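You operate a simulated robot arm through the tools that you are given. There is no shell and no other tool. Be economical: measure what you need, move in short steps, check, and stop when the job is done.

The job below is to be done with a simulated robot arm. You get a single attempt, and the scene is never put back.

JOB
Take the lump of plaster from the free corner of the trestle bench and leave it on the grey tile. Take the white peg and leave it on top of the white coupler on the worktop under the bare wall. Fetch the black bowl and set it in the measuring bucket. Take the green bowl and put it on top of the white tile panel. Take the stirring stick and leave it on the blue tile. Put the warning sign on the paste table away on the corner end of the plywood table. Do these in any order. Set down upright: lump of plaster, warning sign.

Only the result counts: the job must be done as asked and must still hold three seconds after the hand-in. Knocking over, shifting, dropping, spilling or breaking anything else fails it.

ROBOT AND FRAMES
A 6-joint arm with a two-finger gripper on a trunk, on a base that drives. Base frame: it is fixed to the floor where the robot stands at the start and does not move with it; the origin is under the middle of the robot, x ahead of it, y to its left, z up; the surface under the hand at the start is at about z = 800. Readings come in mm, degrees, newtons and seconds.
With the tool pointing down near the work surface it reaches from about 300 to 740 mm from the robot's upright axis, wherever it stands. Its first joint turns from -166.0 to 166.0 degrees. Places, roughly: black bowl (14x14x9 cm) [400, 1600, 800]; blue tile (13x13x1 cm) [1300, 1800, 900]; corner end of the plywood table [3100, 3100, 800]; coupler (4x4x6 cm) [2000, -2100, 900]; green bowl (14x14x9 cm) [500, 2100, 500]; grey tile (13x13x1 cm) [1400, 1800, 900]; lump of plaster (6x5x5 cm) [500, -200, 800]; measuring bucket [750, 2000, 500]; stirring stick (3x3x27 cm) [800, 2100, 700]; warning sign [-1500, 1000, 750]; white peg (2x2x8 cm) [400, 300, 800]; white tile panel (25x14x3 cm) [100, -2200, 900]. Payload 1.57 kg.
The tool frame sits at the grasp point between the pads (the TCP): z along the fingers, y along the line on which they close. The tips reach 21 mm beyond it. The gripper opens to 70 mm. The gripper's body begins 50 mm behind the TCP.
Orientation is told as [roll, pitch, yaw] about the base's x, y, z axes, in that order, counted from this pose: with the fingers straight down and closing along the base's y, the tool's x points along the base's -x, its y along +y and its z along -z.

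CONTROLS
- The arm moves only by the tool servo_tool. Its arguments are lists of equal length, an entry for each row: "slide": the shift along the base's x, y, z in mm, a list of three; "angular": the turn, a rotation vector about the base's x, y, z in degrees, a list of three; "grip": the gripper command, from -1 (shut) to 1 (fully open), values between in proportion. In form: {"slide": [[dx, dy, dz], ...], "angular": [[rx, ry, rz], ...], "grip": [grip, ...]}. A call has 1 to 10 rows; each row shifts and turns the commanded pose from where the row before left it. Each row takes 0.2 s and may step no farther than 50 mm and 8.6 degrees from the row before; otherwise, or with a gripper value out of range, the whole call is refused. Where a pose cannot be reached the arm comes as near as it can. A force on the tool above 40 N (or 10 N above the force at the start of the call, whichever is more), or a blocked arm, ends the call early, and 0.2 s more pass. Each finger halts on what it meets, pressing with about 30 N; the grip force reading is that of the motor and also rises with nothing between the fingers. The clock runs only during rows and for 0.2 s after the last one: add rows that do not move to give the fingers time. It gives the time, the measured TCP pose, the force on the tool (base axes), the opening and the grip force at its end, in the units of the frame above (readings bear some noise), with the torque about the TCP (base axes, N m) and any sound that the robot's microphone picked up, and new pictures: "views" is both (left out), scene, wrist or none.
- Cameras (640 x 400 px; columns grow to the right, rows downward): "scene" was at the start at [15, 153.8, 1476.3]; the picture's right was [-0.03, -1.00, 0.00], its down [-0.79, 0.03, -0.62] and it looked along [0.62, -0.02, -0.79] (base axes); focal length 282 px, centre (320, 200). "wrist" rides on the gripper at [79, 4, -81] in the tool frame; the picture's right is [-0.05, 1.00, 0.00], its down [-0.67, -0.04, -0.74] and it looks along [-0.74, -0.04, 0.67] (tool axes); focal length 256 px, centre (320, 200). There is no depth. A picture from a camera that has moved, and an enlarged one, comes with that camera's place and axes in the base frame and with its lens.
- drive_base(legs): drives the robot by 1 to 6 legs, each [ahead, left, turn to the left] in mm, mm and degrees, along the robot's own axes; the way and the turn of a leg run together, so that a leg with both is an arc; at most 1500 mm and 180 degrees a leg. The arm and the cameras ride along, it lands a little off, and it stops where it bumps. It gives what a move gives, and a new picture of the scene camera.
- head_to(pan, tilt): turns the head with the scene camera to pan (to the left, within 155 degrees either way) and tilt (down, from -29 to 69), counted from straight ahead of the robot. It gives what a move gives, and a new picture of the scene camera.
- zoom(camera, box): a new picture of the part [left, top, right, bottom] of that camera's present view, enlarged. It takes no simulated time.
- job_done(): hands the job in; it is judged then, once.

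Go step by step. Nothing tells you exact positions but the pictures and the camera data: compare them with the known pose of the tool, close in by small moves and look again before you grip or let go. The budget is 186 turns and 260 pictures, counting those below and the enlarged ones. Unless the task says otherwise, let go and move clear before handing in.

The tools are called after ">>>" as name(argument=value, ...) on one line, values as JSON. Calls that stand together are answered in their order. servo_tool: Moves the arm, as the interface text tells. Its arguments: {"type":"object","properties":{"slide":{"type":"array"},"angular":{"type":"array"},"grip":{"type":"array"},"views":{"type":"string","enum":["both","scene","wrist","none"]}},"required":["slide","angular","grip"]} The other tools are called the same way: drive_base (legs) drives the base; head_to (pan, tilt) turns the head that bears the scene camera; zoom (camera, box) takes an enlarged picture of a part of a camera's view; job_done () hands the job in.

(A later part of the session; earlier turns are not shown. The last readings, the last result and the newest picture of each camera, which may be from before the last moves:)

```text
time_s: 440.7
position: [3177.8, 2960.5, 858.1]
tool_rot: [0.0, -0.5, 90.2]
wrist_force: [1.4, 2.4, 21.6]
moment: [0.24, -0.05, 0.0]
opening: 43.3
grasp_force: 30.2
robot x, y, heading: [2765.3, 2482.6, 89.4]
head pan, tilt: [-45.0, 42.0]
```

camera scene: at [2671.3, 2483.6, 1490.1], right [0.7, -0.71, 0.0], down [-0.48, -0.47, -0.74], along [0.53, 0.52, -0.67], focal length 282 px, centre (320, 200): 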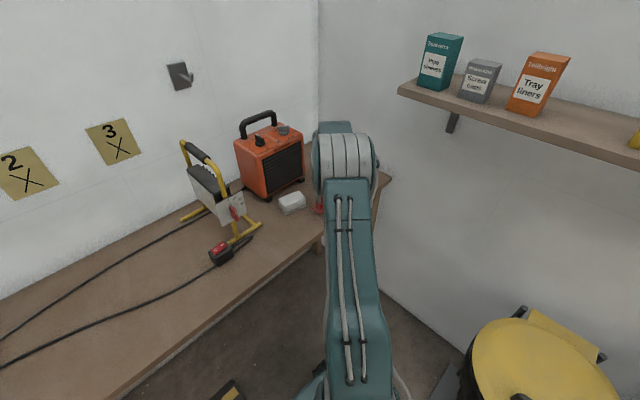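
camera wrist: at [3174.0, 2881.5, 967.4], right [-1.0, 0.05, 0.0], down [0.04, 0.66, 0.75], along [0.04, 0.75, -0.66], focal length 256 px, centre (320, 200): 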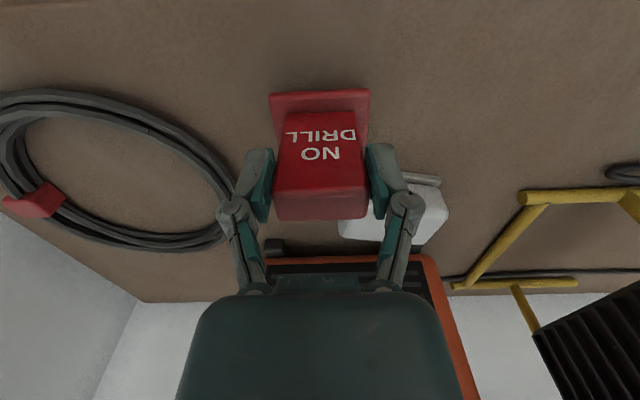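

Contact. Relieving the force and releasing.

>>> servo_tool(slide=[[0, 0, 4], [0, 0, 0], [0, 0, 0], [0, 0, 0], [0, 0, 0]], angular=[[0, 0, 0], [0, 0, 0], [0, 0, 0], [0, 0, 0], [0, 0, 0]], grip=[-1, -1, 0.6, 0.7, 0.7], views="none")

>>> servo_tool(slide=[[0, 0, 25], [0, 0, 40], [0, 0, 45], [0, 0, 45], [0, -20, 45], [-30, -20, 30], [-40, -20, 10], [-45, -20, 0]], angular=[[0, 0, 0], [0, 0, 0], [0, 0, 0], [0, 0, 0], [0, 0, 0], [0, 0, 0], [0, 0, 0], [0, 0, 0]], grip=[0.7, 0.7, 0.7, 0.7, 0.7, 0.7, 0.7, 0.7])

```text
time_s: 441.9
position: [3177.8, 2962.3, 861.3]
tool_rot: [0.2, -0.5, 90.1]
wrist_force: [-0.5, -0.8, -0.6]
moment: [0.03, -0.01, 0.02]
opening: 59.8
grasp_force: 0.0
robot x, y, heading: [2767.5, 2478.9, 89.7]
head pan, tilt: [-45.0, 42.0]
```

```text
time_s: 443.7
position: [3060.8, 2882.4, 1101.4]
tool_rot: [0.0, -0.4, 90.1]
wrist_force: [0.4, 0.3, -0.6]
moment: [0.01, -0.04, 0.0]
opening: 59.4
grasp_force: 0.1
robot x, y, heading: [2761.6, 2480.1, 89.5]
head pan, tilt: [-45.0, 42.0]
camera scene: at [2668.0, 2483.0, 1490.0], right [0.7, -0.71, 0.0], down [-0.48, -0.47, -0.74], along [0.53, 0.52, -0.67], focal length 282 px, centre (320, 200)
camera wrist: at [3055.3, 2802.6, 1181.8], right [-1.0, 0.05, 0.0], down [0.04, 0.66, 0.75], along [0.04, 0.75, -0.66], focal length 256 px, centre (320, 200)
```

scene: 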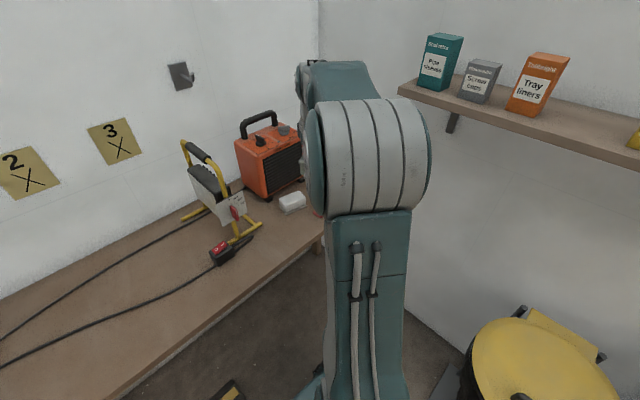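
wrist: 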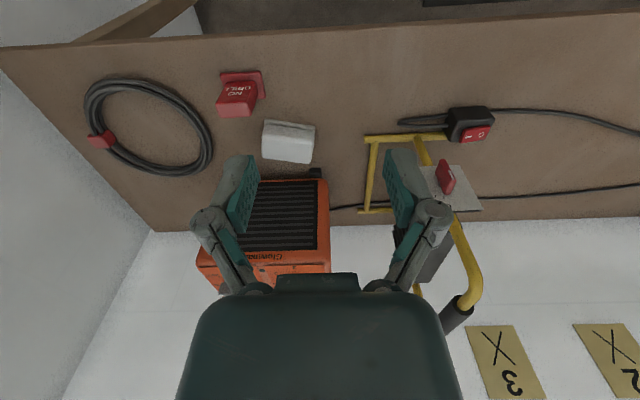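

Sign stands upright at the corner end. Last item: the black bowl. Recentring the arm and making the return trip.

>>> servo_tool(slide=[[-45, 0, 5], [-45, 0, 5], [-45, 0, 5], [-45, 0, 5], [-45, 0, 5], [-45, 0, 5], [-25, 0, 0]], angular=[[0, 0, 0], [0, 0, 0], [0, 0, 0], [0, 0, 0], [0, 0, 0], [0, 0, 0], [0, 0, 0]], grip=[1, 1, 1, 1, 1, 1, 1], views="none")

>>> zoom(camera="scene", box=[220, 120, 420, 260])

>>> drive_base(legs=[[0, 700, 0], [-1300, 0, 0], [-1300, 0, 0], [-1280, 0, 0]])

```text
time_s: 445.3
position: [2764.3, 2881.5, 1132.0]
tool_rot: [0.0, -0.5, 90.0]
wrist_force: [0.9, -0.3, 0.3]
moment: [-0.03, 0.01, -0.02]
opening: 69.8
grasp_force: 0.1
robot x, y, heading: [2768.6, 2479.9, 89.5]
head pan, tilt: [-45.0, 42.0]
```

```text
2.86 times, centred on (320, 190) of scene
camera zoom: at [2668.2, 2482.8, 1489.9], right [0.7, -0.71, 0.0], down [-0.48, -0.47, -0.74], along [0.53, 0.52, -0.67], focal length 807 px, centre (320, 229)
```

zoom: 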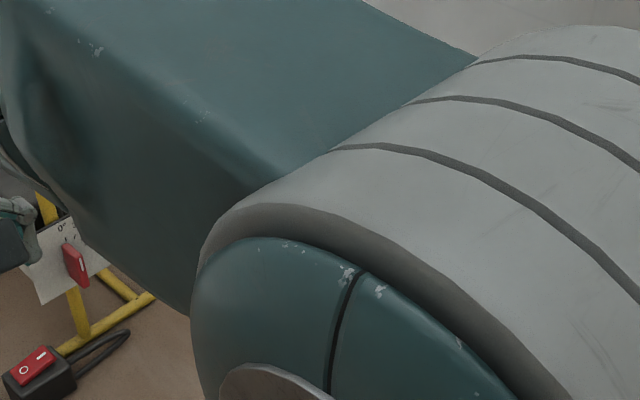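

```text
time_s: 467.5
position: [1992.1, -1002.2, 1131.4]
tool_rot: [0.1, -0.5, 88.6]
wrist_force: [-0.2, 0.6, 0.3]
moment: [0.01, -0.04, -0.02]
opening: 70.2
grasp_force: 0.1
robot x, y, heading: [1980.9, -1403.4, 88.0]
head pan, tilt: [-45.0, 42.0]
camera scene: at [1885.4, -1399.0, 1490.0], right [0.68, -0.73, 0.0], down [-0.49, -0.46, -0.74], along [0.54, 0.51, -0.67], focal length 282 px, centre (320, 200)
```

scene: 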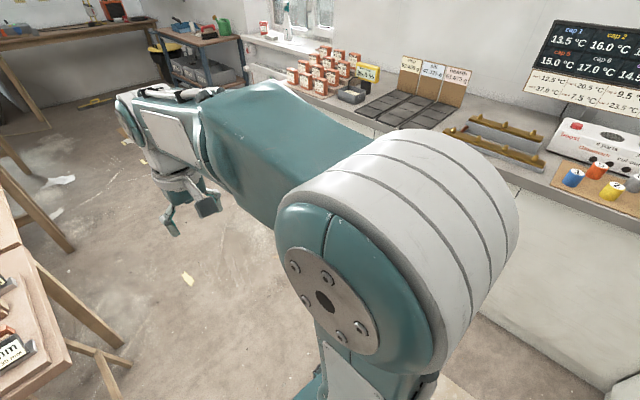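

>>> drive_base(legs=[[0, 0, 2], [0, 1150, 0], [0, 1150, 0], [1400, 0, 0], [1300, 0, 0]])

>>> drive_base(legs=[[0, 0, -90]])

>>> head_to(pan=20, tilt=45)

```text
time_s: 491.9
position: [-298.6, 1700.7, 1132.0]
tool_rot: [0.0, -0.6, 90.0]
wrist_force: [-1.4, -1.4, -0.1]
moment: [-0.01, -0.02, 0.0]
opening: 69.9
grasp_force: 0.1
robot x, y, heading: [-297.5, 1298.8, 89.9]
head pan, tilt: [-45.0, 42.0]
camera scene: at [-395.2, 1302.0, 1490.0], right [0.7, -0.71, 0.0], down [-0.48, -0.47, -0.74], along [0.53, 0.52, -0.67], focal length 282 px, centre (320, 200)
```

scene: 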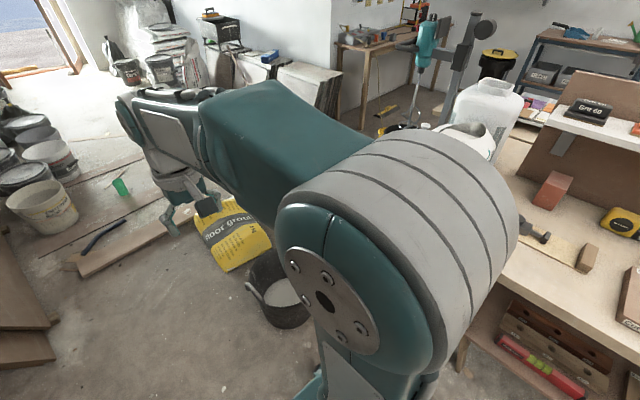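

```text
time_s: 496.1
position: [103.1, 1299.7, 1132.0]
tool_rot: [0.1, -0.6, 0.4]
wrist_force: [-0.3, -0.3, 0.3]
moment: [-0.02, -0.03, -0.03]
opening: 70.2
grasp_force: 0.1
robot x, y, heading: [-300.4, 1297.3, -0.3]
head pan, tilt: [-45.0, 42.0]
camera scene: at [-298.8, 1396.7, 1490.0], right [-0.71, -0.7, 0.0], down [-0.47, 0.47, -0.74], along [0.52, -0.53, -0.67], focal length 282 px, centre (320, 200)
```

scene: 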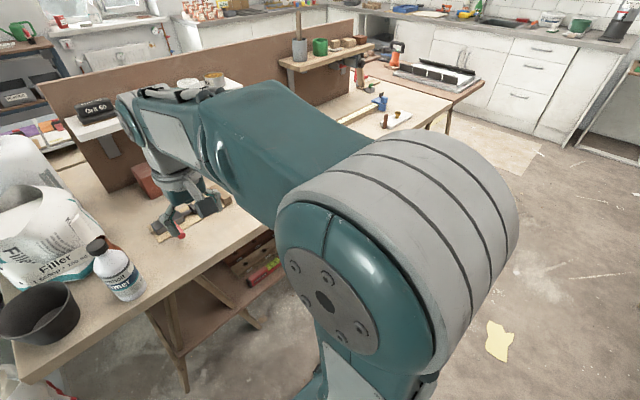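

```text
time_s: 497.5
position: [103.8, 1301.0, 1131.8]
tool_rot: [0.0, -0.5, 0.3]
wrist_force: [-1.6, -0.3, 0.4]
moment: [0.0, -0.03, 0.01]
opening: 70.0
grasp_force: 0.0
robot x, y, heading: [-298.2, 1301.5, -0.2]
head pan, tilt: [20.0, 45.0]
camera scene: at [-281.1, 1483.6, 1485.6], right [0.34, -0.94, 0.0], down [-0.67, -0.24, -0.71], along [0.67, 0.24, -0.71], focal length 282 px, centre (320, 200)
```

scene: 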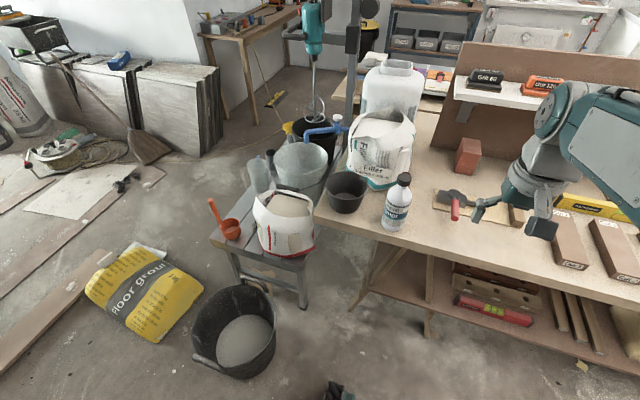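

Black bowl rim centre is about (397,1634), with the bottle at (330,1458). Moving the base closer and swinging the tool to pinch the near wall.

>>> drive_base(legs=[[60, 150, 0]])

>>> servo_tool(slide=[[10, 15, 0], [10, 15, 0], [10, 15, 0], [10, 15, 0], [10, 15, 0], [10, 15, 0], [10, 15, 0], [10, 15, 0], [10, 15, 0], [10, 15, 0]], angular=[[0, 0, 8.5], [0, 0, 8.5], [0, 0, 8.5], [0, 0, 8.5], [0, 0, 8.5], [0, 0, 8.5], [0, 0, 8.5], [0, 0, 8.5], [0, 0, 8.5], [0, 0, 8.5]], grip=[0.5, 0.5, 0.5, 0.5, 0.5, 0.5, 0.5, 0.5, 0.5, 0.5])

```text
time_s: 498.9
position: [164.9, 1446.4, 1131.2]
tool_rot: [0.2, -0.5, 0.3]
wrist_force: [-0.2, -0.1, -0.2]
moment: [0.01, -0.01, -0.01]
opening: 69.9
grasp_force: 0.1
robot x, y, heading: [-237.6, 1451.7, -0.2]
head pan, tilt: [20.0, 45.0]
camera scene: at [-220.9, 1628.8, 1486.1], right [0.34, -0.94, 0.0], down [-0.67, -0.24, -0.71], along [0.67, 0.24, -0.71], focal length 282 px, centre (320, 200)
```

scene: 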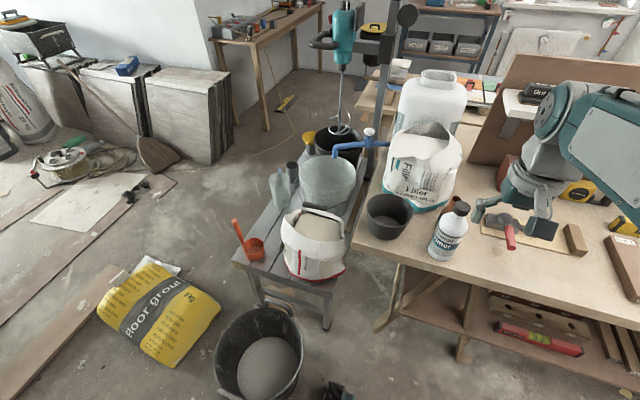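

```text
time_s: 501.1
position: [266.1, 1601.5, 1131.8]
tool_rot: [0.1, -0.5, 85.4]
wrist_force: [0.1, -0.6, 0.2]
moment: [0.0, 0.01, 0.01]
opening: 52.5
grasp_force: 0.0
robot x, y, heading: [-235.7, 1446.9, -0.3]
head pan, tilt: [20.0, 45.0]
camera scene: at [-220.2, 1634.2, 1485.4], right [0.34, -0.94, 0.0], down [-0.67, -0.24, -0.71], along [0.66, 0.24, -0.71], focal length 282 px, centre (320, 200)
camera wrist: at [253.1, 1521.5, 1211.7], right [-0.99, 0.13, 0.0], down [0.09, 0.65, 0.75], along [0.1, 0.74, -0.66], focal length 256 px, centre (320, 200)
```

scene: 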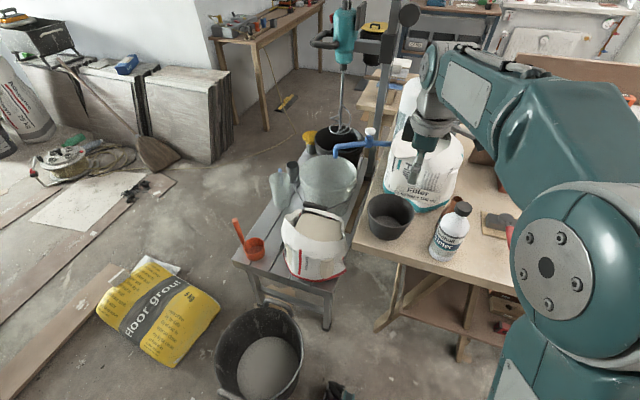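
wrist: 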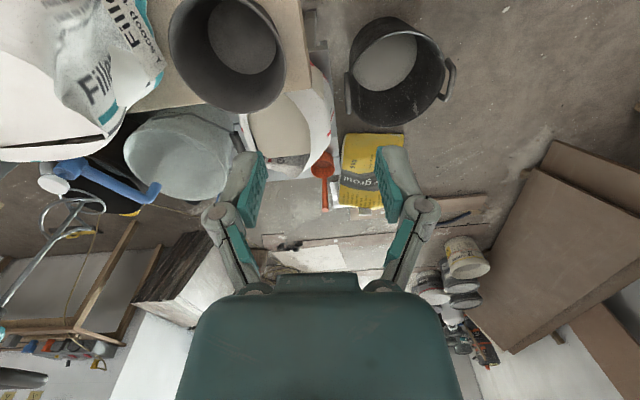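

>>> servo_tool(slide=[[15, 12, -35], [15, 12, -35], [13, 0, -40], [0, 0, -30]], angular=[[0, 0, 4.6], [0, -6, 0], [0, -6, 0], [0, 0, 0]], grip=[0.5, 0.5, 0.5, 0.5])

```text
time_s: 502.1
position: [307.2, 1624.0, 990.7]
tool_rot: [-11.9, -0.6, 89.9]
wrist_force: [-0.6, 1.4, 0.1]
moment: [-0.02, 0.01, 0.02]
opening: 52.4
grasp_force: 0.1
robot x, y, heading: [-236.2, 1447.5, -0.2]
head pan, tilt: [20.0, 45.0]
camera scene: at [-220.1, 1634.1, 1485.4], right [0.34, -0.94, 0.0], down [-0.67, -0.24, -0.71], along [0.66, 0.24, -0.71], focal length 282 px, centre (320, 200)
camera wrist: at [285.0, 1544.2, 1068.8], right [-0.98, 0.05, -0.21], down [-0.12, 0.66, 0.74], along [0.18, 0.75, -0.64], focal length 256 px, centre (320, 200)
```

scene: 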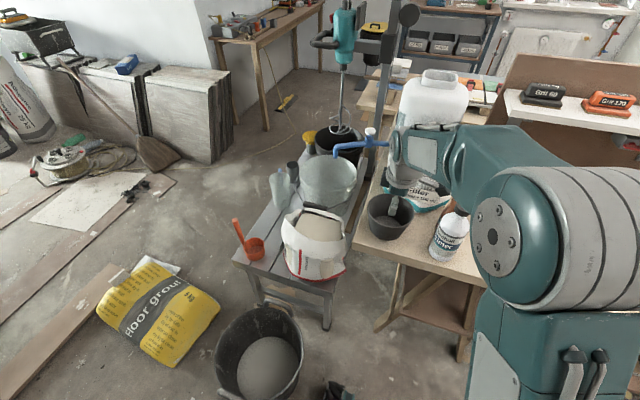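
wrist: 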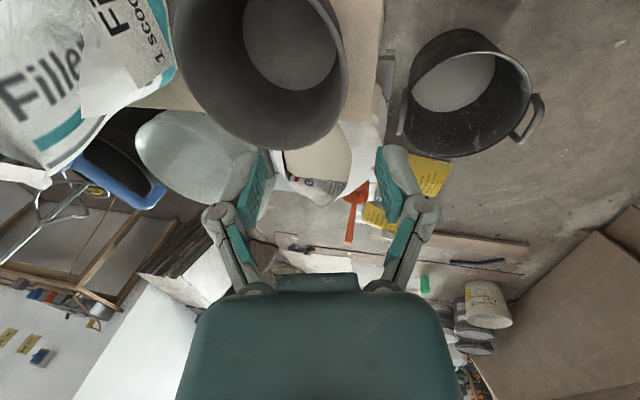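

>>> servo_tool(slide=[[-2, 2, -40], [2, 2, -40], [4, 0, -25]], angular=[[0, 0, 0], [0, 0, 0], [0, 0, 0]], grip=[0.5, 0.5, 0.5])

```text
time_s: 502.9
position: [310.1, 1628.8, 885.8]
tool_rot: [-12.0, -0.6, 89.9]
wrist_force: [-0.6, -0.5, 0.2]
moment: [0.0, 0.01, 0.01]
opening: 52.5
grasp_force: 0.0
robot x, y, heading: [-238.8, 1447.5, -0.3]
head pan, tilt: [20.0, 45.0]
camera scene: at [-220.0, 1634.1, 1485.4], right [0.34, -0.94, 0.0], down [-0.67, -0.24, -0.71], along [0.66, 0.24, -0.71], focal length 282 px, centre (320, 200)
camera wrist: at [288.1, 1548.6, 963.9], right [-0.98, 0.05, -0.21], down [-0.12, 0.66, 0.74], along [0.18, 0.75, -0.64], focal length 256 px, centre (320, 200)
```

scene: 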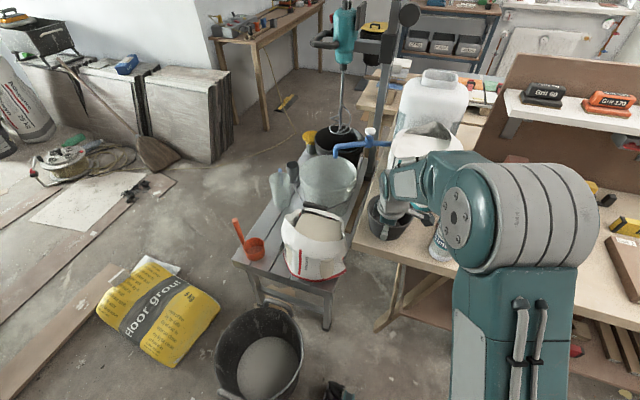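
wrist: 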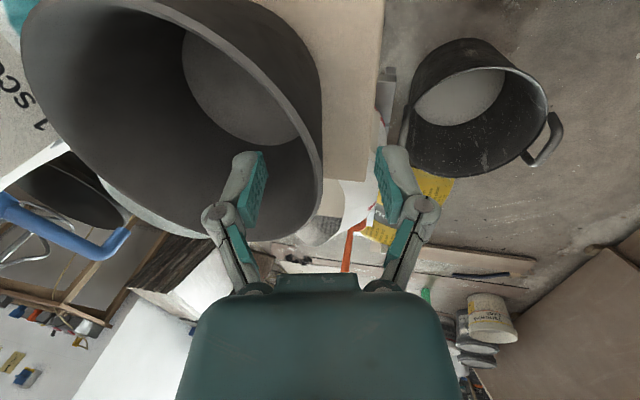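

>>> servo_tool(slide=[[2, 0, -11], [0, 0, 0], [0, 0, 0], [0, 0, 0], [0, 0, 0]], angular=[[0, 0, 0], [0, 0, 0], [0, 0, 0], [0, 0, 0], [0, 0, 0]], grip=[0.5, -1, -1, -1, -1], views="none")

>>> servo_tool(slide=[[0, 0, 20], [0, 0, 30], [0, 0, 40], [0, 0, 40], [0, 0, 40], [-10, -10, 30], [-10, -20, 10], [-10, -20, 0], [-10, -20, 0]], angular=[[0, 0, 0], [0, 0, 0], [0, 0, 0], [0, 0, 0], [0, 0, 0], [0, 0, 0], [0, 0, 0], [0, 0, 0], [0, 0, 0]], grip=[-1, -1, -1, -1, -1, -1, -1, -1, -1])

```text
time_s: 504.1
position: [313.2, 1628.7, 876.3]
tool_rot: [-12.0, -0.6, 90.0]
wrist_force: [1.5, -1.9, 14.7]
moment: [0.02, -0.4, -0.01]
opening: 6.5
grasp_force: 30.0
robot x, y, heading: [-239.8, 1454.8, -0.1]
head pan, tilt: [20.0, 45.0]
```

```text
time_s: 506.1
position: [272.9, 1558.0, 1086.6]
tool_rot: [-11.9, -0.6, 90.0]
wrist_force: [-0.3, 0.8, -2.0]
moment: [-0.02, 0.07, 0.0]
opening: 6.4
grasp_force: 30.0
robot x, y, heading: [-240.2, 1448.9, -0.3]
head pan, tilt: [20.0, 45.0]
camera scene: at [-220.4, 1632.9, 1485.6], right [0.34, -0.94, 0.0], down [-0.67, -0.24, -0.71], along [0.66, 0.24, -0.71], focal length 282 px, centre (320, 200)
camera wrist: at [251.6, 1478.0, 1163.6], right [-0.98, 0.05, -0.21], down [-0.12, 0.66, 0.74], along [0.18, 0.75, -0.64], focal length 256 px, centre (320, 200)
```

scene: 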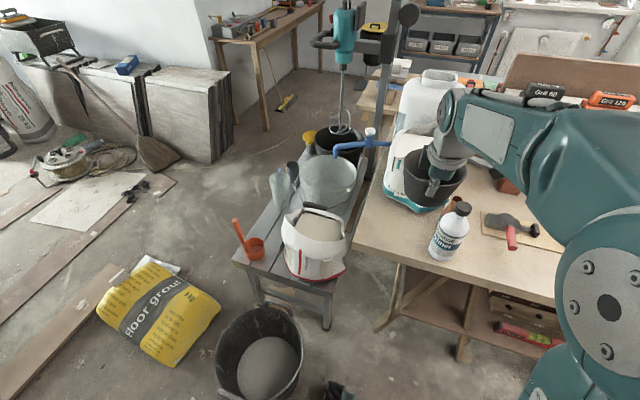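
wrist: 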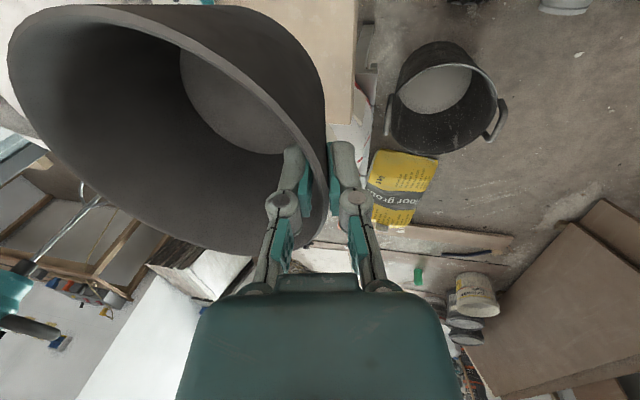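

Black bowl is held. Making the long trip round to the bucket side again.

>>> drive_base(legs=[[-60, 0, 0], [0, -1370, 0], [0, -1360, 0], [1180, 0, 0], [1170, 0, 0]])

>>> drive_base(legs=[[0, 0, -90]])

```text
time_s: 531.1
position: [2551.4, -1184.4, 1086.2]
tool_rot: [-11.9, -0.6, 89.7]
wrist_force: [-0.9, 0.1, -1.1]
moment: [0.0, 0.11, -0.02]
opening: 6.7
grasp_force: 30.0
robot x, y, heading: [2041.3, -1290.9, -0.6]
head pan, tilt: [20.0, 45.0]
camera scene: at [2058.4, -1107.1, 1485.5], right [0.33, -0.94, 0.0], down [-0.67, -0.24, -0.71], along [0.67, 0.23, -0.71], focal length 282 px, centre (320, 200)
```

scene: 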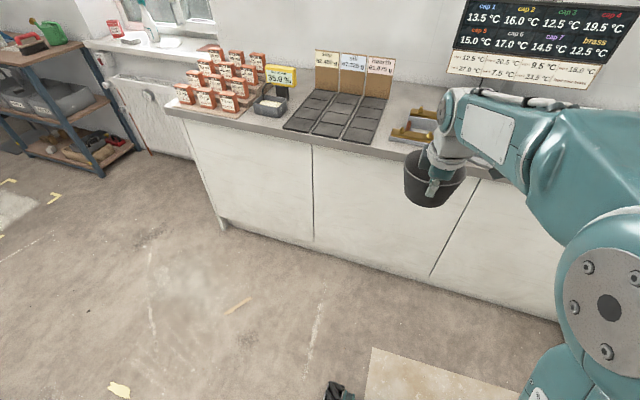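

```text
time_s: 535.3
position: [2137.8, -1804.0, 1085.7]
tool_rot: [-11.8, -0.5, -1.4]
wrist_force: [0.7, -0.5, -2.0]
moment: [0.11, 0.01, 0.03]
opening: 6.5
grasp_force: 29.6
robot x, y, heading: [2039.6, -1290.5, -91.4]
head pan, tilt: [20.0, 45.0]
camera scene: at [2221.1, -1313.6, 1485.5], right [-0.95, -0.31, 0.0], down [-0.22, 0.67, -0.71], along [0.22, -0.67, -0.71], focal length 282 px, centre (320, 200)
```

scene: 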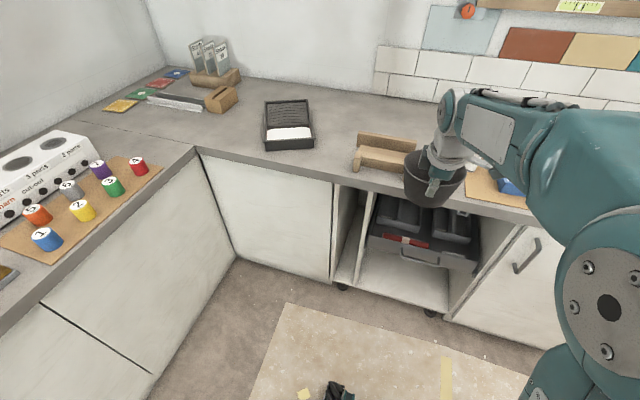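

>>> drive_base(legs=[[0, 0, 1.4], [-1230, 0, 0], [-1230, 0, 0], [-1230, 0, 0]])

>>> drive_base(legs=[[0, -700, 0]])

```text
time_s: 553.4
position: [2150.4, 1863.9, 1086.7]
tool_rot: [-11.9, -0.6, 0.6]
wrist_force: [-0.1, 0.0, -1.6]
moment: [0.07, 0.0, 0.01]
opening: 6.3
grasp_force: 30.1
robot x, y, heading: [2034.9, 2372.4, -89.7]
head pan, tilt: [20.0, 45.0]
camera scene: at [2217.8, 2358.3, 1485.5], right [-0.94, -0.35, 0.0], down [-0.25, 0.66, -0.71], along [0.24, -0.66, -0.71], focal length 282 px, centre (320, 200)
```

scene: 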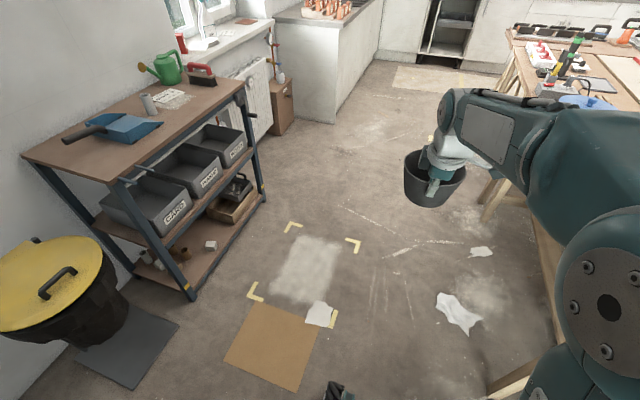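

```text
time_s: 557.3
position: [1459.8, 1852.1, 1086.5]
tool_rot: [-11.9, -0.7, 1.5]
wrist_force: [0.8, -0.6, -1.0]
moment: [0.08, 0.05, -0.03]
opening: 6.4
grasp_force: 30.0
robot x, y, heading: [1339.0, 2361.0, -88.8]
head pan, tilt: [20.0, 45.0]
camera scene: at [1523.0, 2347.6, 1482.4], right [-0.93, -0.36, 0.0], down [-0.26, 0.66, -0.71], along [0.25, -0.66, -0.71], focal length 282 px, centre (320, 200)
```

scene: 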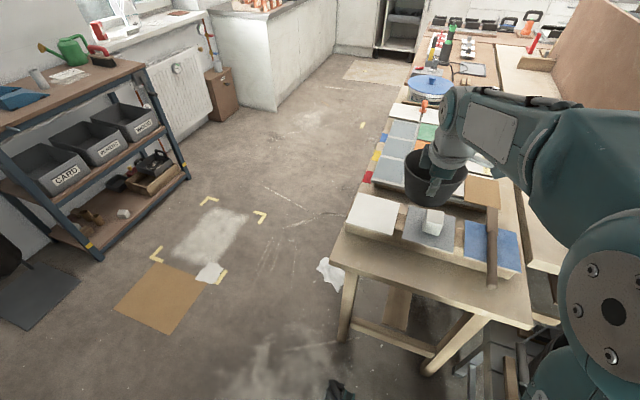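

>>> servo_tool(slide=[[-20, 0, 30], [-30, 20, 30], [-30, 30, 10], [-30, 30, 0]], angular=[[0, 0, 0], [0, 0, 0], [0, 0, 0], [0, 0, 0]], grip=[-1, -1, -1, -1], views="none")

>>> drive_base(legs=[[-380, 0, -1], [0, -640, 0]])

>>> head_to(pan=0, tilt=52)

>>> zoom(camera="scene", box=[220, 100, 460, 260])

```text
time_s: 558.3
position: [1353.1, 1932.7, 1160.0]
tool_rot: [-11.9, -0.6, 1.6]
wrist_force: [0.4, -0.1, -1.3]
moment: [0.1, -0.01, 0.01]
opening: 6.5
grasp_force: 30.1
robot x, y, heading: [1340.0, 2361.4, -88.5]
head pan, tilt: [20.0, 45.0]
```

```text
time_s: 563.9
position: [691.8, 2320.5, 1160.9]
tool_rot: [-11.8, -0.6, 0.3]
wrist_force: [0.2, -0.1, -0.8]
moment: [0.09, 0.01, 0.03]
opening: 6.3
grasp_force: 29.4
robot x, y, heading: [688.2, 2741.8, -89.9]
head pan, tilt: [20.0, 45.0]
camera scene: at [870.7, 2729.7, 1485.2], right [-0.94, -0.34, 0.0], down [-0.24, 0.67, -0.71], along [0.24, -0.66, -0.71], focal length 282 px, centre (320, 200)
```

scene: 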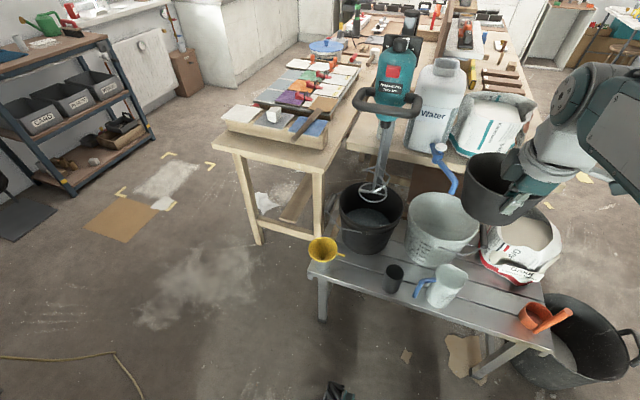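

```text
time_s: 564.8
position: [688.9, 2319.7, 1159.2]
tool_rot: [-11.8, -0.7, 0.3]
wrist_force: [0.2, -0.3, -1.6]
moment: [0.06, 0.0, 0.02]
opening: 6.6
grasp_force: 30.4
robot x, y, heading: [690.0, 2746.1, -89.9]
head pan, tilt: [0.0, 52.0]
camera scene: at [840.7, 2730.9, 1476.0], right [-1.0, 0.0, 0.0], down [0.0, 0.79, -0.62], along [0.0, -0.62, -0.79], focal length 282 px, centre (320, 200)
```

scene: 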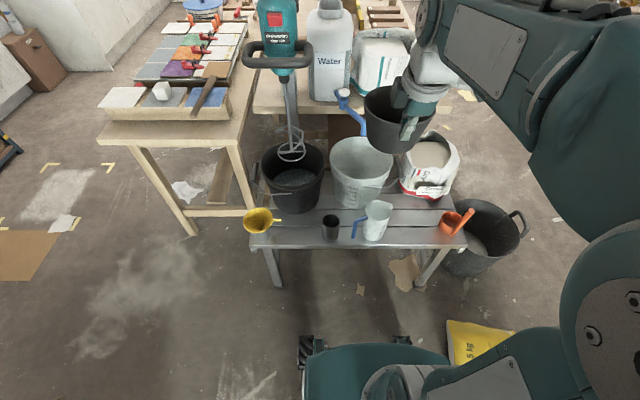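

```text
2.50 times, centred on (340, 180) of scene
camera zoom: at [840.7, 2730.9, 1476.0], right [-1.0, 0.0, 0.0], down [0.0, 0.79, -0.62], along [0.0, -0.62, -0.79], focal length 706 px, centre (270, 250)
```

zoom: 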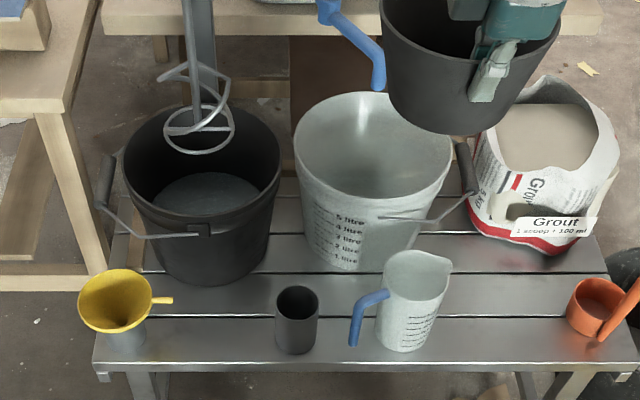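

Bucket rim centre triangulates to (680,1925,714), with the blue tap tip above it near (679,1882,800). I'll bring the bowl in from the front, under the tap, starting with the approach above.

>>> servo_tool(slide=[[4, -40, -25], [4, -40, -25], [4, -40, -25], [3, -40, -25], [0, -40, -25], [0, -40, -25], [0, -38, -25], [0, 0, -45], [0, 0, -40]], angular=[[0, 0, 0], [0, 0, 0], [0, 0, 0], [0, 0, 0], [0, 0, 0], [0, 0, 0], [0, 0, 0], [0, 0, 0], [0, 0, 0]], grip=[-1, -1, -1, -1, -1, -1, -1, -1, -1])

>>> zoom(camera="scene", box=[270, 60, 430, 230])

```text
time_s: 566.8
position: [704.4, 2040.1, 898.9]
tool_rot: [-12.0, -0.7, 0.3]
wrist_force: [-0.2, -0.6, -1.3]
moment: [0.07, -0.02, -0.01]
opening: 6.7
grasp_force: 30.3
robot x, y, heading: [687.1, 2744.2, -89.7]
head pan, tilt: [0.0, 52.0]
camera scene: at [840.3, 2729.3, 1476.0], right [-1.0, 0.0, 0.0], down [0.0, 0.79, -0.61], along [0.0, -0.61, -0.79], focal length 282 px, centre (320, 200)
camera wrist: at [622.6, 2061.4, 976.6], right [0.05, 0.98, -0.21], down [0.66, 0.12, 0.74], along [0.75, -0.17, -0.64], focal length 256 px, centre (320, 200)
```

scene: 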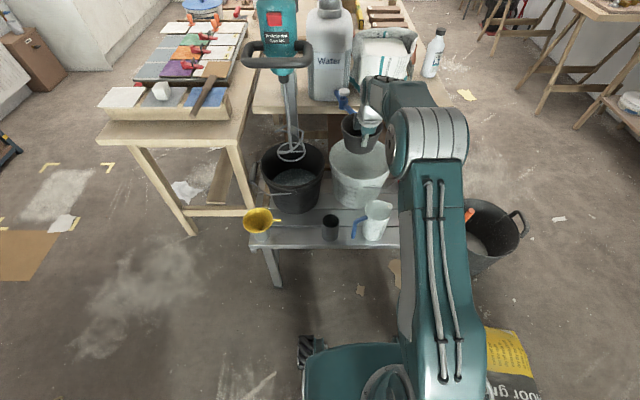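
wrist: 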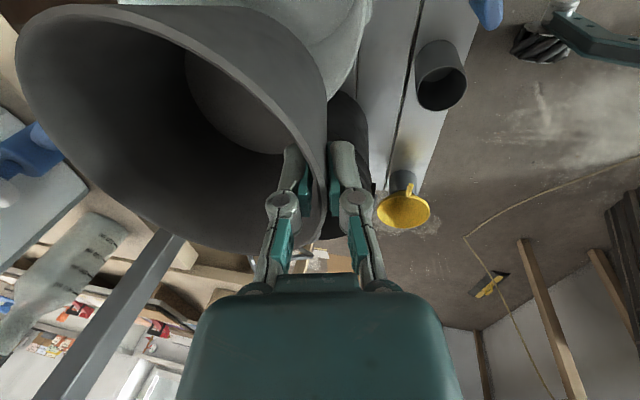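

```text
2.35 times, centred on (350, 145) of scene
camera zoom: at [840.3, 2729.3, 1476.0], right [-1.0, 0.0, 0.0], down [0.0, 0.79, -0.61], along [0.0, -0.61, -0.79], focal length 664 px, centre (249, 329)
```

zoom: 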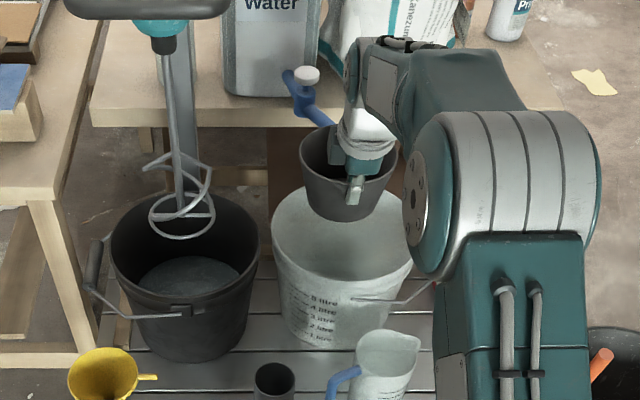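

>>> servo_tool(slide=[[-3, -3, -35], [0, -3, -35], [0, 0, -30], [0, 0, -25], [0, 0, -15]], angular=[[0, 0, 0], [0, 0, 0], [0, 0, 0], [0, 0, 0], [0, 0, 0]], grip=[-1, -1, -1, -1, -1])

>>> zoom(camera="scene", box=[290, 60, 430, 230])

```text
time_s: 568.0
position: [699.8, 2035.2, 759.6]
tool_rot: [-11.9, -0.7, 0.3]
wrist_force: [0.5, 0.8, -1.0]
moment: [0.12, -0.01, -0.04]
opening: 6.8
grasp_force: 30.2
robot x, y, heading: [687.2, 2743.9, -89.9]
head pan, tilt: [0.0, 52.0]
camera scene: at [840.3, 2729.2, 1476.0], right [-1.0, 0.0, 0.0], down [0.0, 0.79, -0.61], along [0.0, -0.61, -0.79], focal length 282 px, centre (320, 200)
camera wrist: at [619.4, 2055.7, 836.7], right [0.05, 0.98, -0.21], down [0.66, 0.12, 0.74], along [0.75, -0.17, -0.64], focal length 256 px, centre (320, 200)
```

scene: 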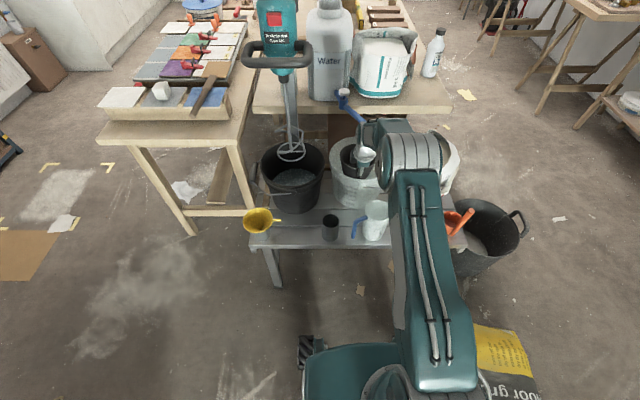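
wrist: 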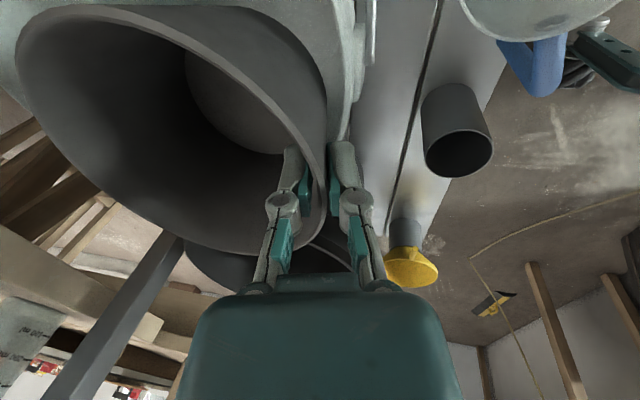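

```text
2.35 times, centred on (360, 145) of scene
camera zoom: at [840.3, 2729.2, 1476.0], right [-1.0, 0.0, 0.0], down [0.0, 0.79, -0.61], along [0.0, -0.61, -0.79], focal length 664 px, centre (226, 329)
```

zoom: 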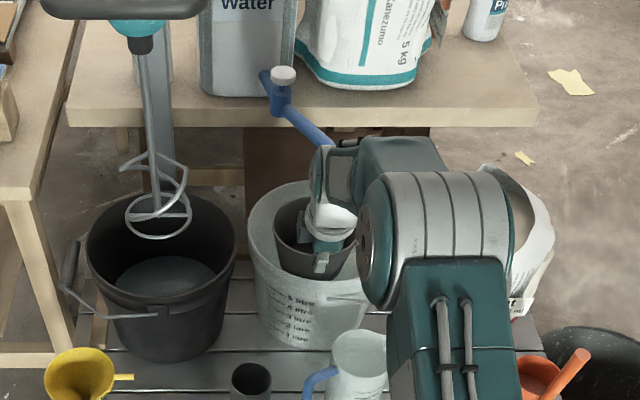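

Bowl is entering the bucket below the tap. Continuing diagonally inward and down in small steps.

>>> servo_tool(slide=[[0, -12, -12], [0, -14, -14], [0, -14, -16], [0, -10, -16]], angular=[[0, 0, 0], [0, 0, 0], [3, 0, 0], [3, 0, 0]], grip=[-1, -1, -1, -1])

>>> zoom(camera="scene", box=[290, 60, 430, 230])

```text
time_s: 569.0
position: [700.4, 1994.0, 702.4]
tool_rot: [-5.7, -0.8, 0.2]
wrist_force: [-0.6, -0.3, -1.5]
moment: [0.13, 0.01, 0.01]
opening: 6.5
grasp_force: 29.7
out of reach, approached as far as the arm can: row 4
robot x, y, heading: [686.2, 2746.7, -90.2]
head pan, tilt: [0.0, 52.0]
camera scene: at [840.3, 2728.9, 1476.0], right [-1.0, 0.0, 0.0], down [0.0, 0.79, -0.61], along [0.0, -0.61, -0.79], focal length 282 px, centre (320, 200)
camera wrist: at [619.6, 2004.1, 781.2], right [0.05, 0.99, -0.1], down [0.66, 0.04, 0.75], along [0.75, -0.1, -0.65], focal length 256 px, centre (320, 200)
```

scene: 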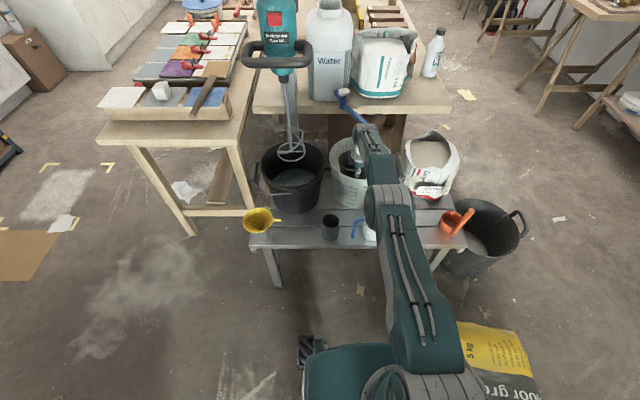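
wrist: 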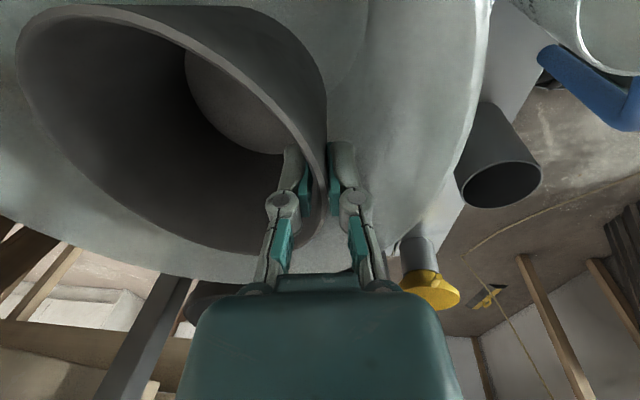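

```text
2.35 times, centred on (360, 145) of scene
camera zoom: at [840.3, 2728.9, 1476.0], right [-1.0, 0.0, 0.0], down [0.0, 0.79, -0.61], along [0.0, -0.61, -0.79], focal length 664 px, centre (226, 329)
```

zoom: 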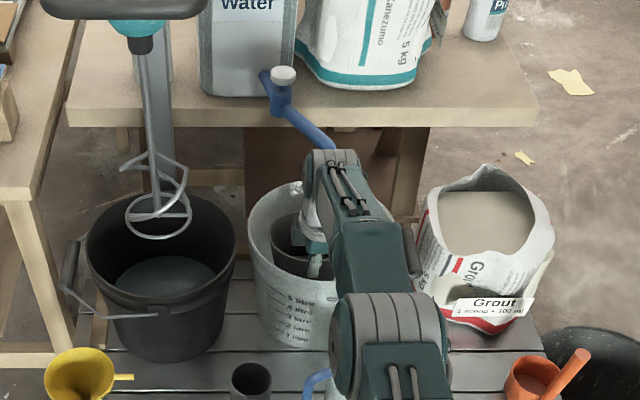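

The arm is at full reach. I'll creep the base in: move the arm back 25, drive ahead 25, repeated so the bowl stays put inside the bucket.

>>> servo_tool(slide=[[0, 12, 0], [0, 12, 0]], angular=[[0, 0, 0], [0, 0, 0]], grip=[-1, -1], views="none")

>>> drive_base(legs=[[28, 0, 0]])

>>> servo_tool(slide=[[0, 14, 0], [0, 14, 0]], angular=[[0, 0, 0], [0, 0, 0]], grip=[-1, -1], views="none")

>>> drive_base(legs=[[28, 0, 0]])

```text
time_s: 569.6
position: [700.7, 2016.1, 702.0]
tool_rot: [-5.9, -0.7, 0.1]
wrist_force: [-0.2, -1.2, -0.3]
moment: [0.09, -0.01, -0.04]
opening: 6.4
grasp_force: 29.4
robot x, y, heading: [685.3, 2746.4, -90.2]
head pan, tilt: [0.0, 52.0]
```

```text
time_s: 570.4
position: [700.2, 1989.8, 702.8]
tool_rot: [-5.9, -0.7, 0.3]
wrist_force: [0.0, 0.0, -2.3]
moment: [0.08, 0.0, -0.02]
opening: 6.6
grasp_force: 30.1
robot x, y, heading: [687.5, 2718.3, -90.2]
head pan, tilt: [0.0, 52.0]
camera scene: at [839.9, 2701.3, 1476.0], right [-1.0, 0.0, 0.0], down [0.0, 0.79, -0.61], along [0.0, -0.61, -0.79], focal length 282 px, centre (320, 200)
```

scene: 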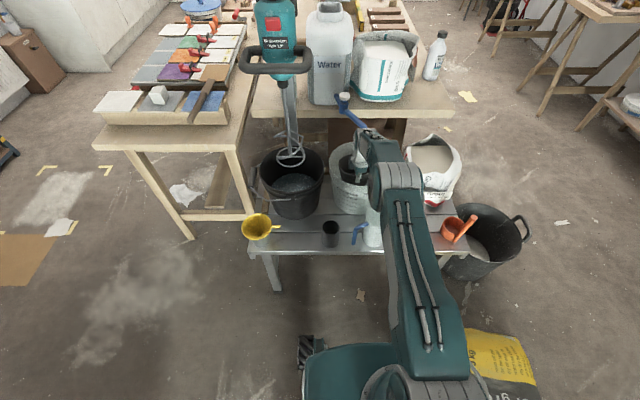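

```text
time_s: 571.0
position: [700.8, 2016.9, 704.2]
tool_rot: [-6.1, -0.6, 0.2]
wrist_force: [-0.2, -0.7, -0.5]
moment: [0.1, -0.03, -0.01]
opening: 6.5
grasp_force: 29.7
robot x, y, heading: [686.2, 2717.8, -89.8]
head pan, tilt: [0.0, 52.0]
```

```text
time_s: 571.8
position: [701.4, 1990.6, 702.7]
tool_rot: [-6.0, -0.8, 0.2]
wrist_force: [0.2, -0.1, -2.2]
moment: [0.1, 0.0, 0.01]
opening: 6.5
grasp_force: 30.2
robot x, y, heading: [684.0, 2693.2, -90.0]
head pan, tilt: [0.0, 52.0]
camera scene: at [839.8, 2673.4, 1476.0], right [-1.0, 0.0, 0.0], down [0.0, 0.79, -0.61], along [0.0, -0.61, -0.79], focal length 282 px, centre (320, 200)
```

scene: 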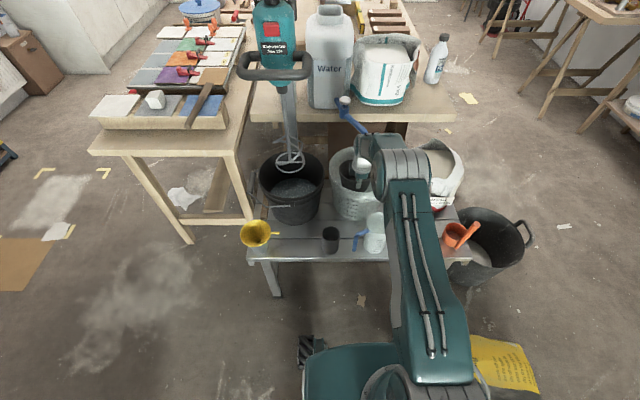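

Works well. Two more cycles.

>>> servo_tool(slide=[[0, 14, 0], [0, 14, 0]], angular=[[0, 0, 0], [0, 0, 0]], grip=[-1, -1], views="none")

>>> drive_base(legs=[[28, 0, 0]])

>>> servo_tool(slide=[[0, 14, 0], [0, 14, 0]], angular=[[0, 0, 0], [0, 0, 0]], grip=[-1, -1], views="none")

>>> drive_base(legs=[[28, 0, 0]])

>>> servo_tool(slide=[[2, -8, -12], [2, -8, -12], [0, 0, -12]], angular=[[0, 0, 0], [0, 0, 0], [0, 0, 0]], grip=[-1, -1, -1])

>>> zoom(camera="scene", box=[290, 60, 430, 230])

```text
time_s: 572.4
position: [699.4, 2018.7, 705.0]
tool_rot: [-6.1, -0.7, 0.2]
wrist_force: [0.2, -1.9, 0.0]
moment: [0.08, -0.01, -0.02]
opening: 6.5
grasp_force: 30.3
robot x, y, heading: [684.8, 2689.4, -90.1]
head pan, tilt: [0.0, 52.0]
```

```text
time_s: 573.2
position: [698.4, 1990.4, 704.4]
tool_rot: [-6.1, -0.7, 0.3]
wrist_force: [0.7, 0.0, -1.4]
moment: [0.05, -0.01, 0.0]
opening: 6.5
grasp_force: 30.4
robot x, y, heading: [688.8, 2659.3, -89.9]
head pan, tilt: [0.0, 52.0]
camera scene: at [839.8, 2645.2, 1476.0], right [-1.0, 0.0, 0.0], down [0.0, 0.79, -0.61], along [0.0, -0.61, -0.79], focal length 282 px, centre (320, 200)
```

scene: 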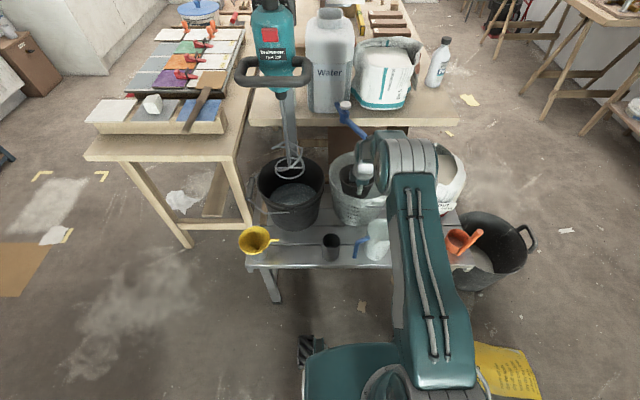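

```text
time_s: 573.8
position: [700.1, 2019.4, 706.4]
tool_rot: [-6.0, -0.7, 0.2]
wrist_force: [-0.9, -0.5, -1.0]
moment: [0.09, -0.01, 0.01]
opening: 6.0
grasp_force: 29.4
robot x, y, heading: [683.0, 2657.9, -90.1]
head pan, tilt: [0.0, 52.0]
```

```text
time_s: 574.7
position: [700.2, 1990.7, 704.7]
tool_rot: [-6.0, -0.7, 0.2]
wrist_force: [0.5, 0.0, -1.7]
moment: [0.1, 0.0, 0.0]
opening: 6.3
grasp_force: 29.8
robot x, y, heading: [687.1, 2629.2, -89.7]
head pan, tilt: [0.0, 52.0]
camera scene: at [839.9, 2617.3, 1476.0], right [-1.0, 0.0, 0.0], down [0.0, 0.79, -0.61], along [0.0, -0.61, -0.79], focal length 282 px, centre (320, 200)
```

scene: 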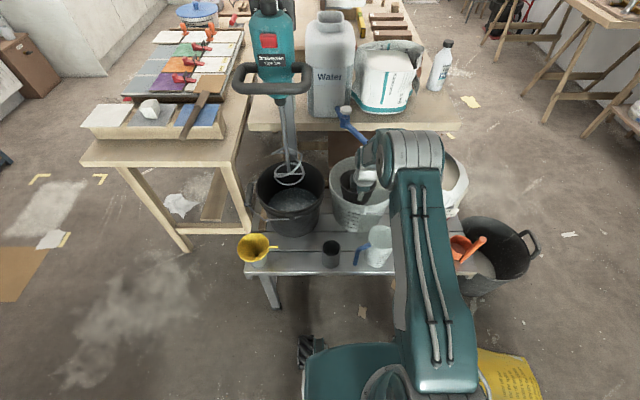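

```text
time_s: 575.5
position: [703.6, 1976.7, 669.2]
tool_rot: [-6.1, -0.7, 0.2]
wrist_force: [-0.7, -0.3, -1.3]
moment: [0.1, -0.01, 0.01]
opening: 6.5
grasp_force: 30.2
robot x, y, heading: [688.8, 2635.0, -89.8]
head pan, tilt: [0.0, 52.0]
camera scene: at [840.0, 2617.3, 1476.0], right [-1.0, 0.0, 0.0], down [0.0, 0.79, -0.61], along [0.0, -0.61, -0.79], focal length 282 px, centre (320, 200)
camera wrist: at [622.9, 1988.4, 748.6], right [0.05, 0.99, -0.11], down [0.66, 0.05, 0.75], along [0.75, -0.11, -0.65], focal length 256 px, centre (320, 200)
```

scene: 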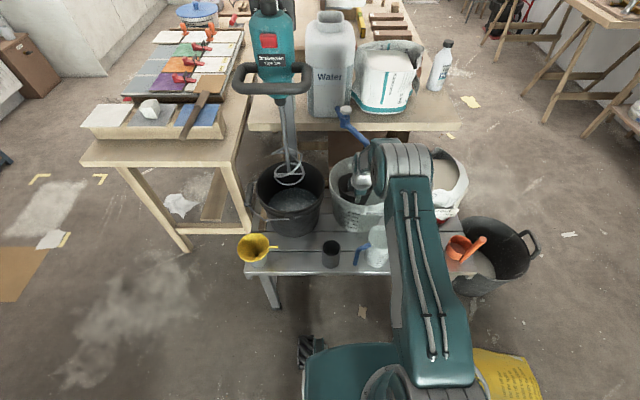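
wrist: 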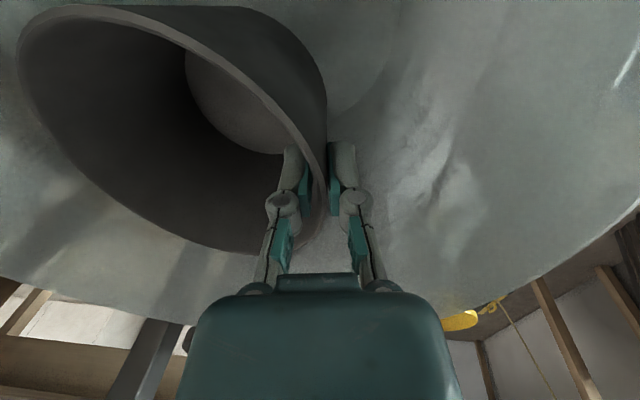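

```text
2.35 times, centred on (360, 145) of scene
camera zoom: at [840.0, 2617.3, 1476.0], right [-1.0, 0.0, 0.0], down [0.0, 0.79, -0.61], along [0.0, -0.61, -0.79], focal length 664 px, centre (226, 329)
```

zoom: 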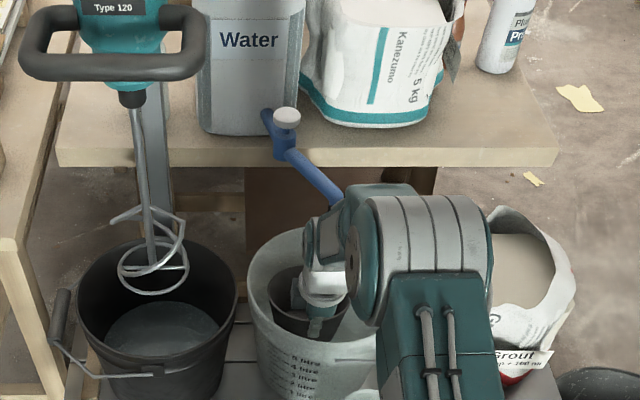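

>>> servo_tool(slide=[[2, -5, -14], [1, -5, -14], [0, 0, -14], [0, 0, -10], [0, 0, 0]], angular=[[0, 0, 0], [0, 0, 0], [0, 0, 0], [0, 0, 0], [0, 0, 0]], grip=[-1, -1, -1, -1, -1], views="wrist")

```text
time_s: 576.7
position: [707.5, 1966.6, 618.4]
tool_rot: [-6.2, -0.7, 0.1]
wrist_force: [-0.4, -0.1, -0.5]
moment: [0.1, -0.01, 0.02]
opening: 6.7
grasp_force: 30.1
robot x, y, heading: [686.9, 2634.3, -89.9]
head pan, tilt: [0.0, 52.0]
camera wrist: at [625.7, 1978.1, 696.8], right [0.05, 0.99, -0.11], down [0.66, 0.05, 0.75], along [0.75, -0.11, -0.65], focal length 256 px, centre (320, 200)
```

wrist: 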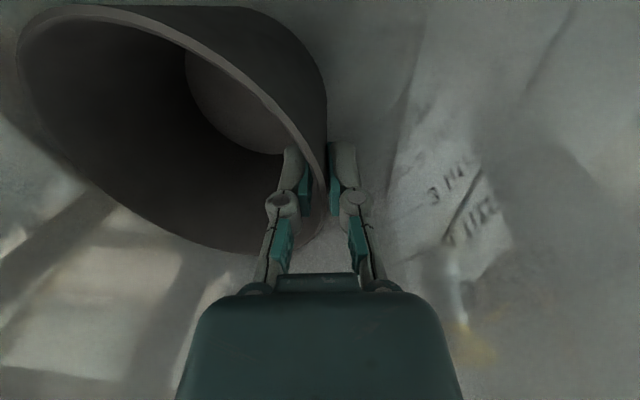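

No contact yet. Lowering the last few millimetres.

>>> servo_tool(slide=[[0, 0, -5], [0, 0, -5], [0, 0, -4], [0, 0, -4], [0, 0, 0]], angular=[[0, 0, 0], [0, 0, 0], [0, 0, 0], [0, 0, 0], [0, 0, 0]], grip=[-1, -1, -1, -1, -1], views="none")

```text
time_s: 577.9
position: [706.9, 1966.5, 599.9]
tool_rot: [-6.2, -0.7, 0.2]
wrist_force: [-0.4, -0.3, -1.4]
moment: [0.09, -0.01, -0.04]
opening: 6.5
grasp_force: 29.9
robot x, y, heading: [685.3, 2636.8, -89.9]
head pan, tilt: [0.0, 52.0]
```

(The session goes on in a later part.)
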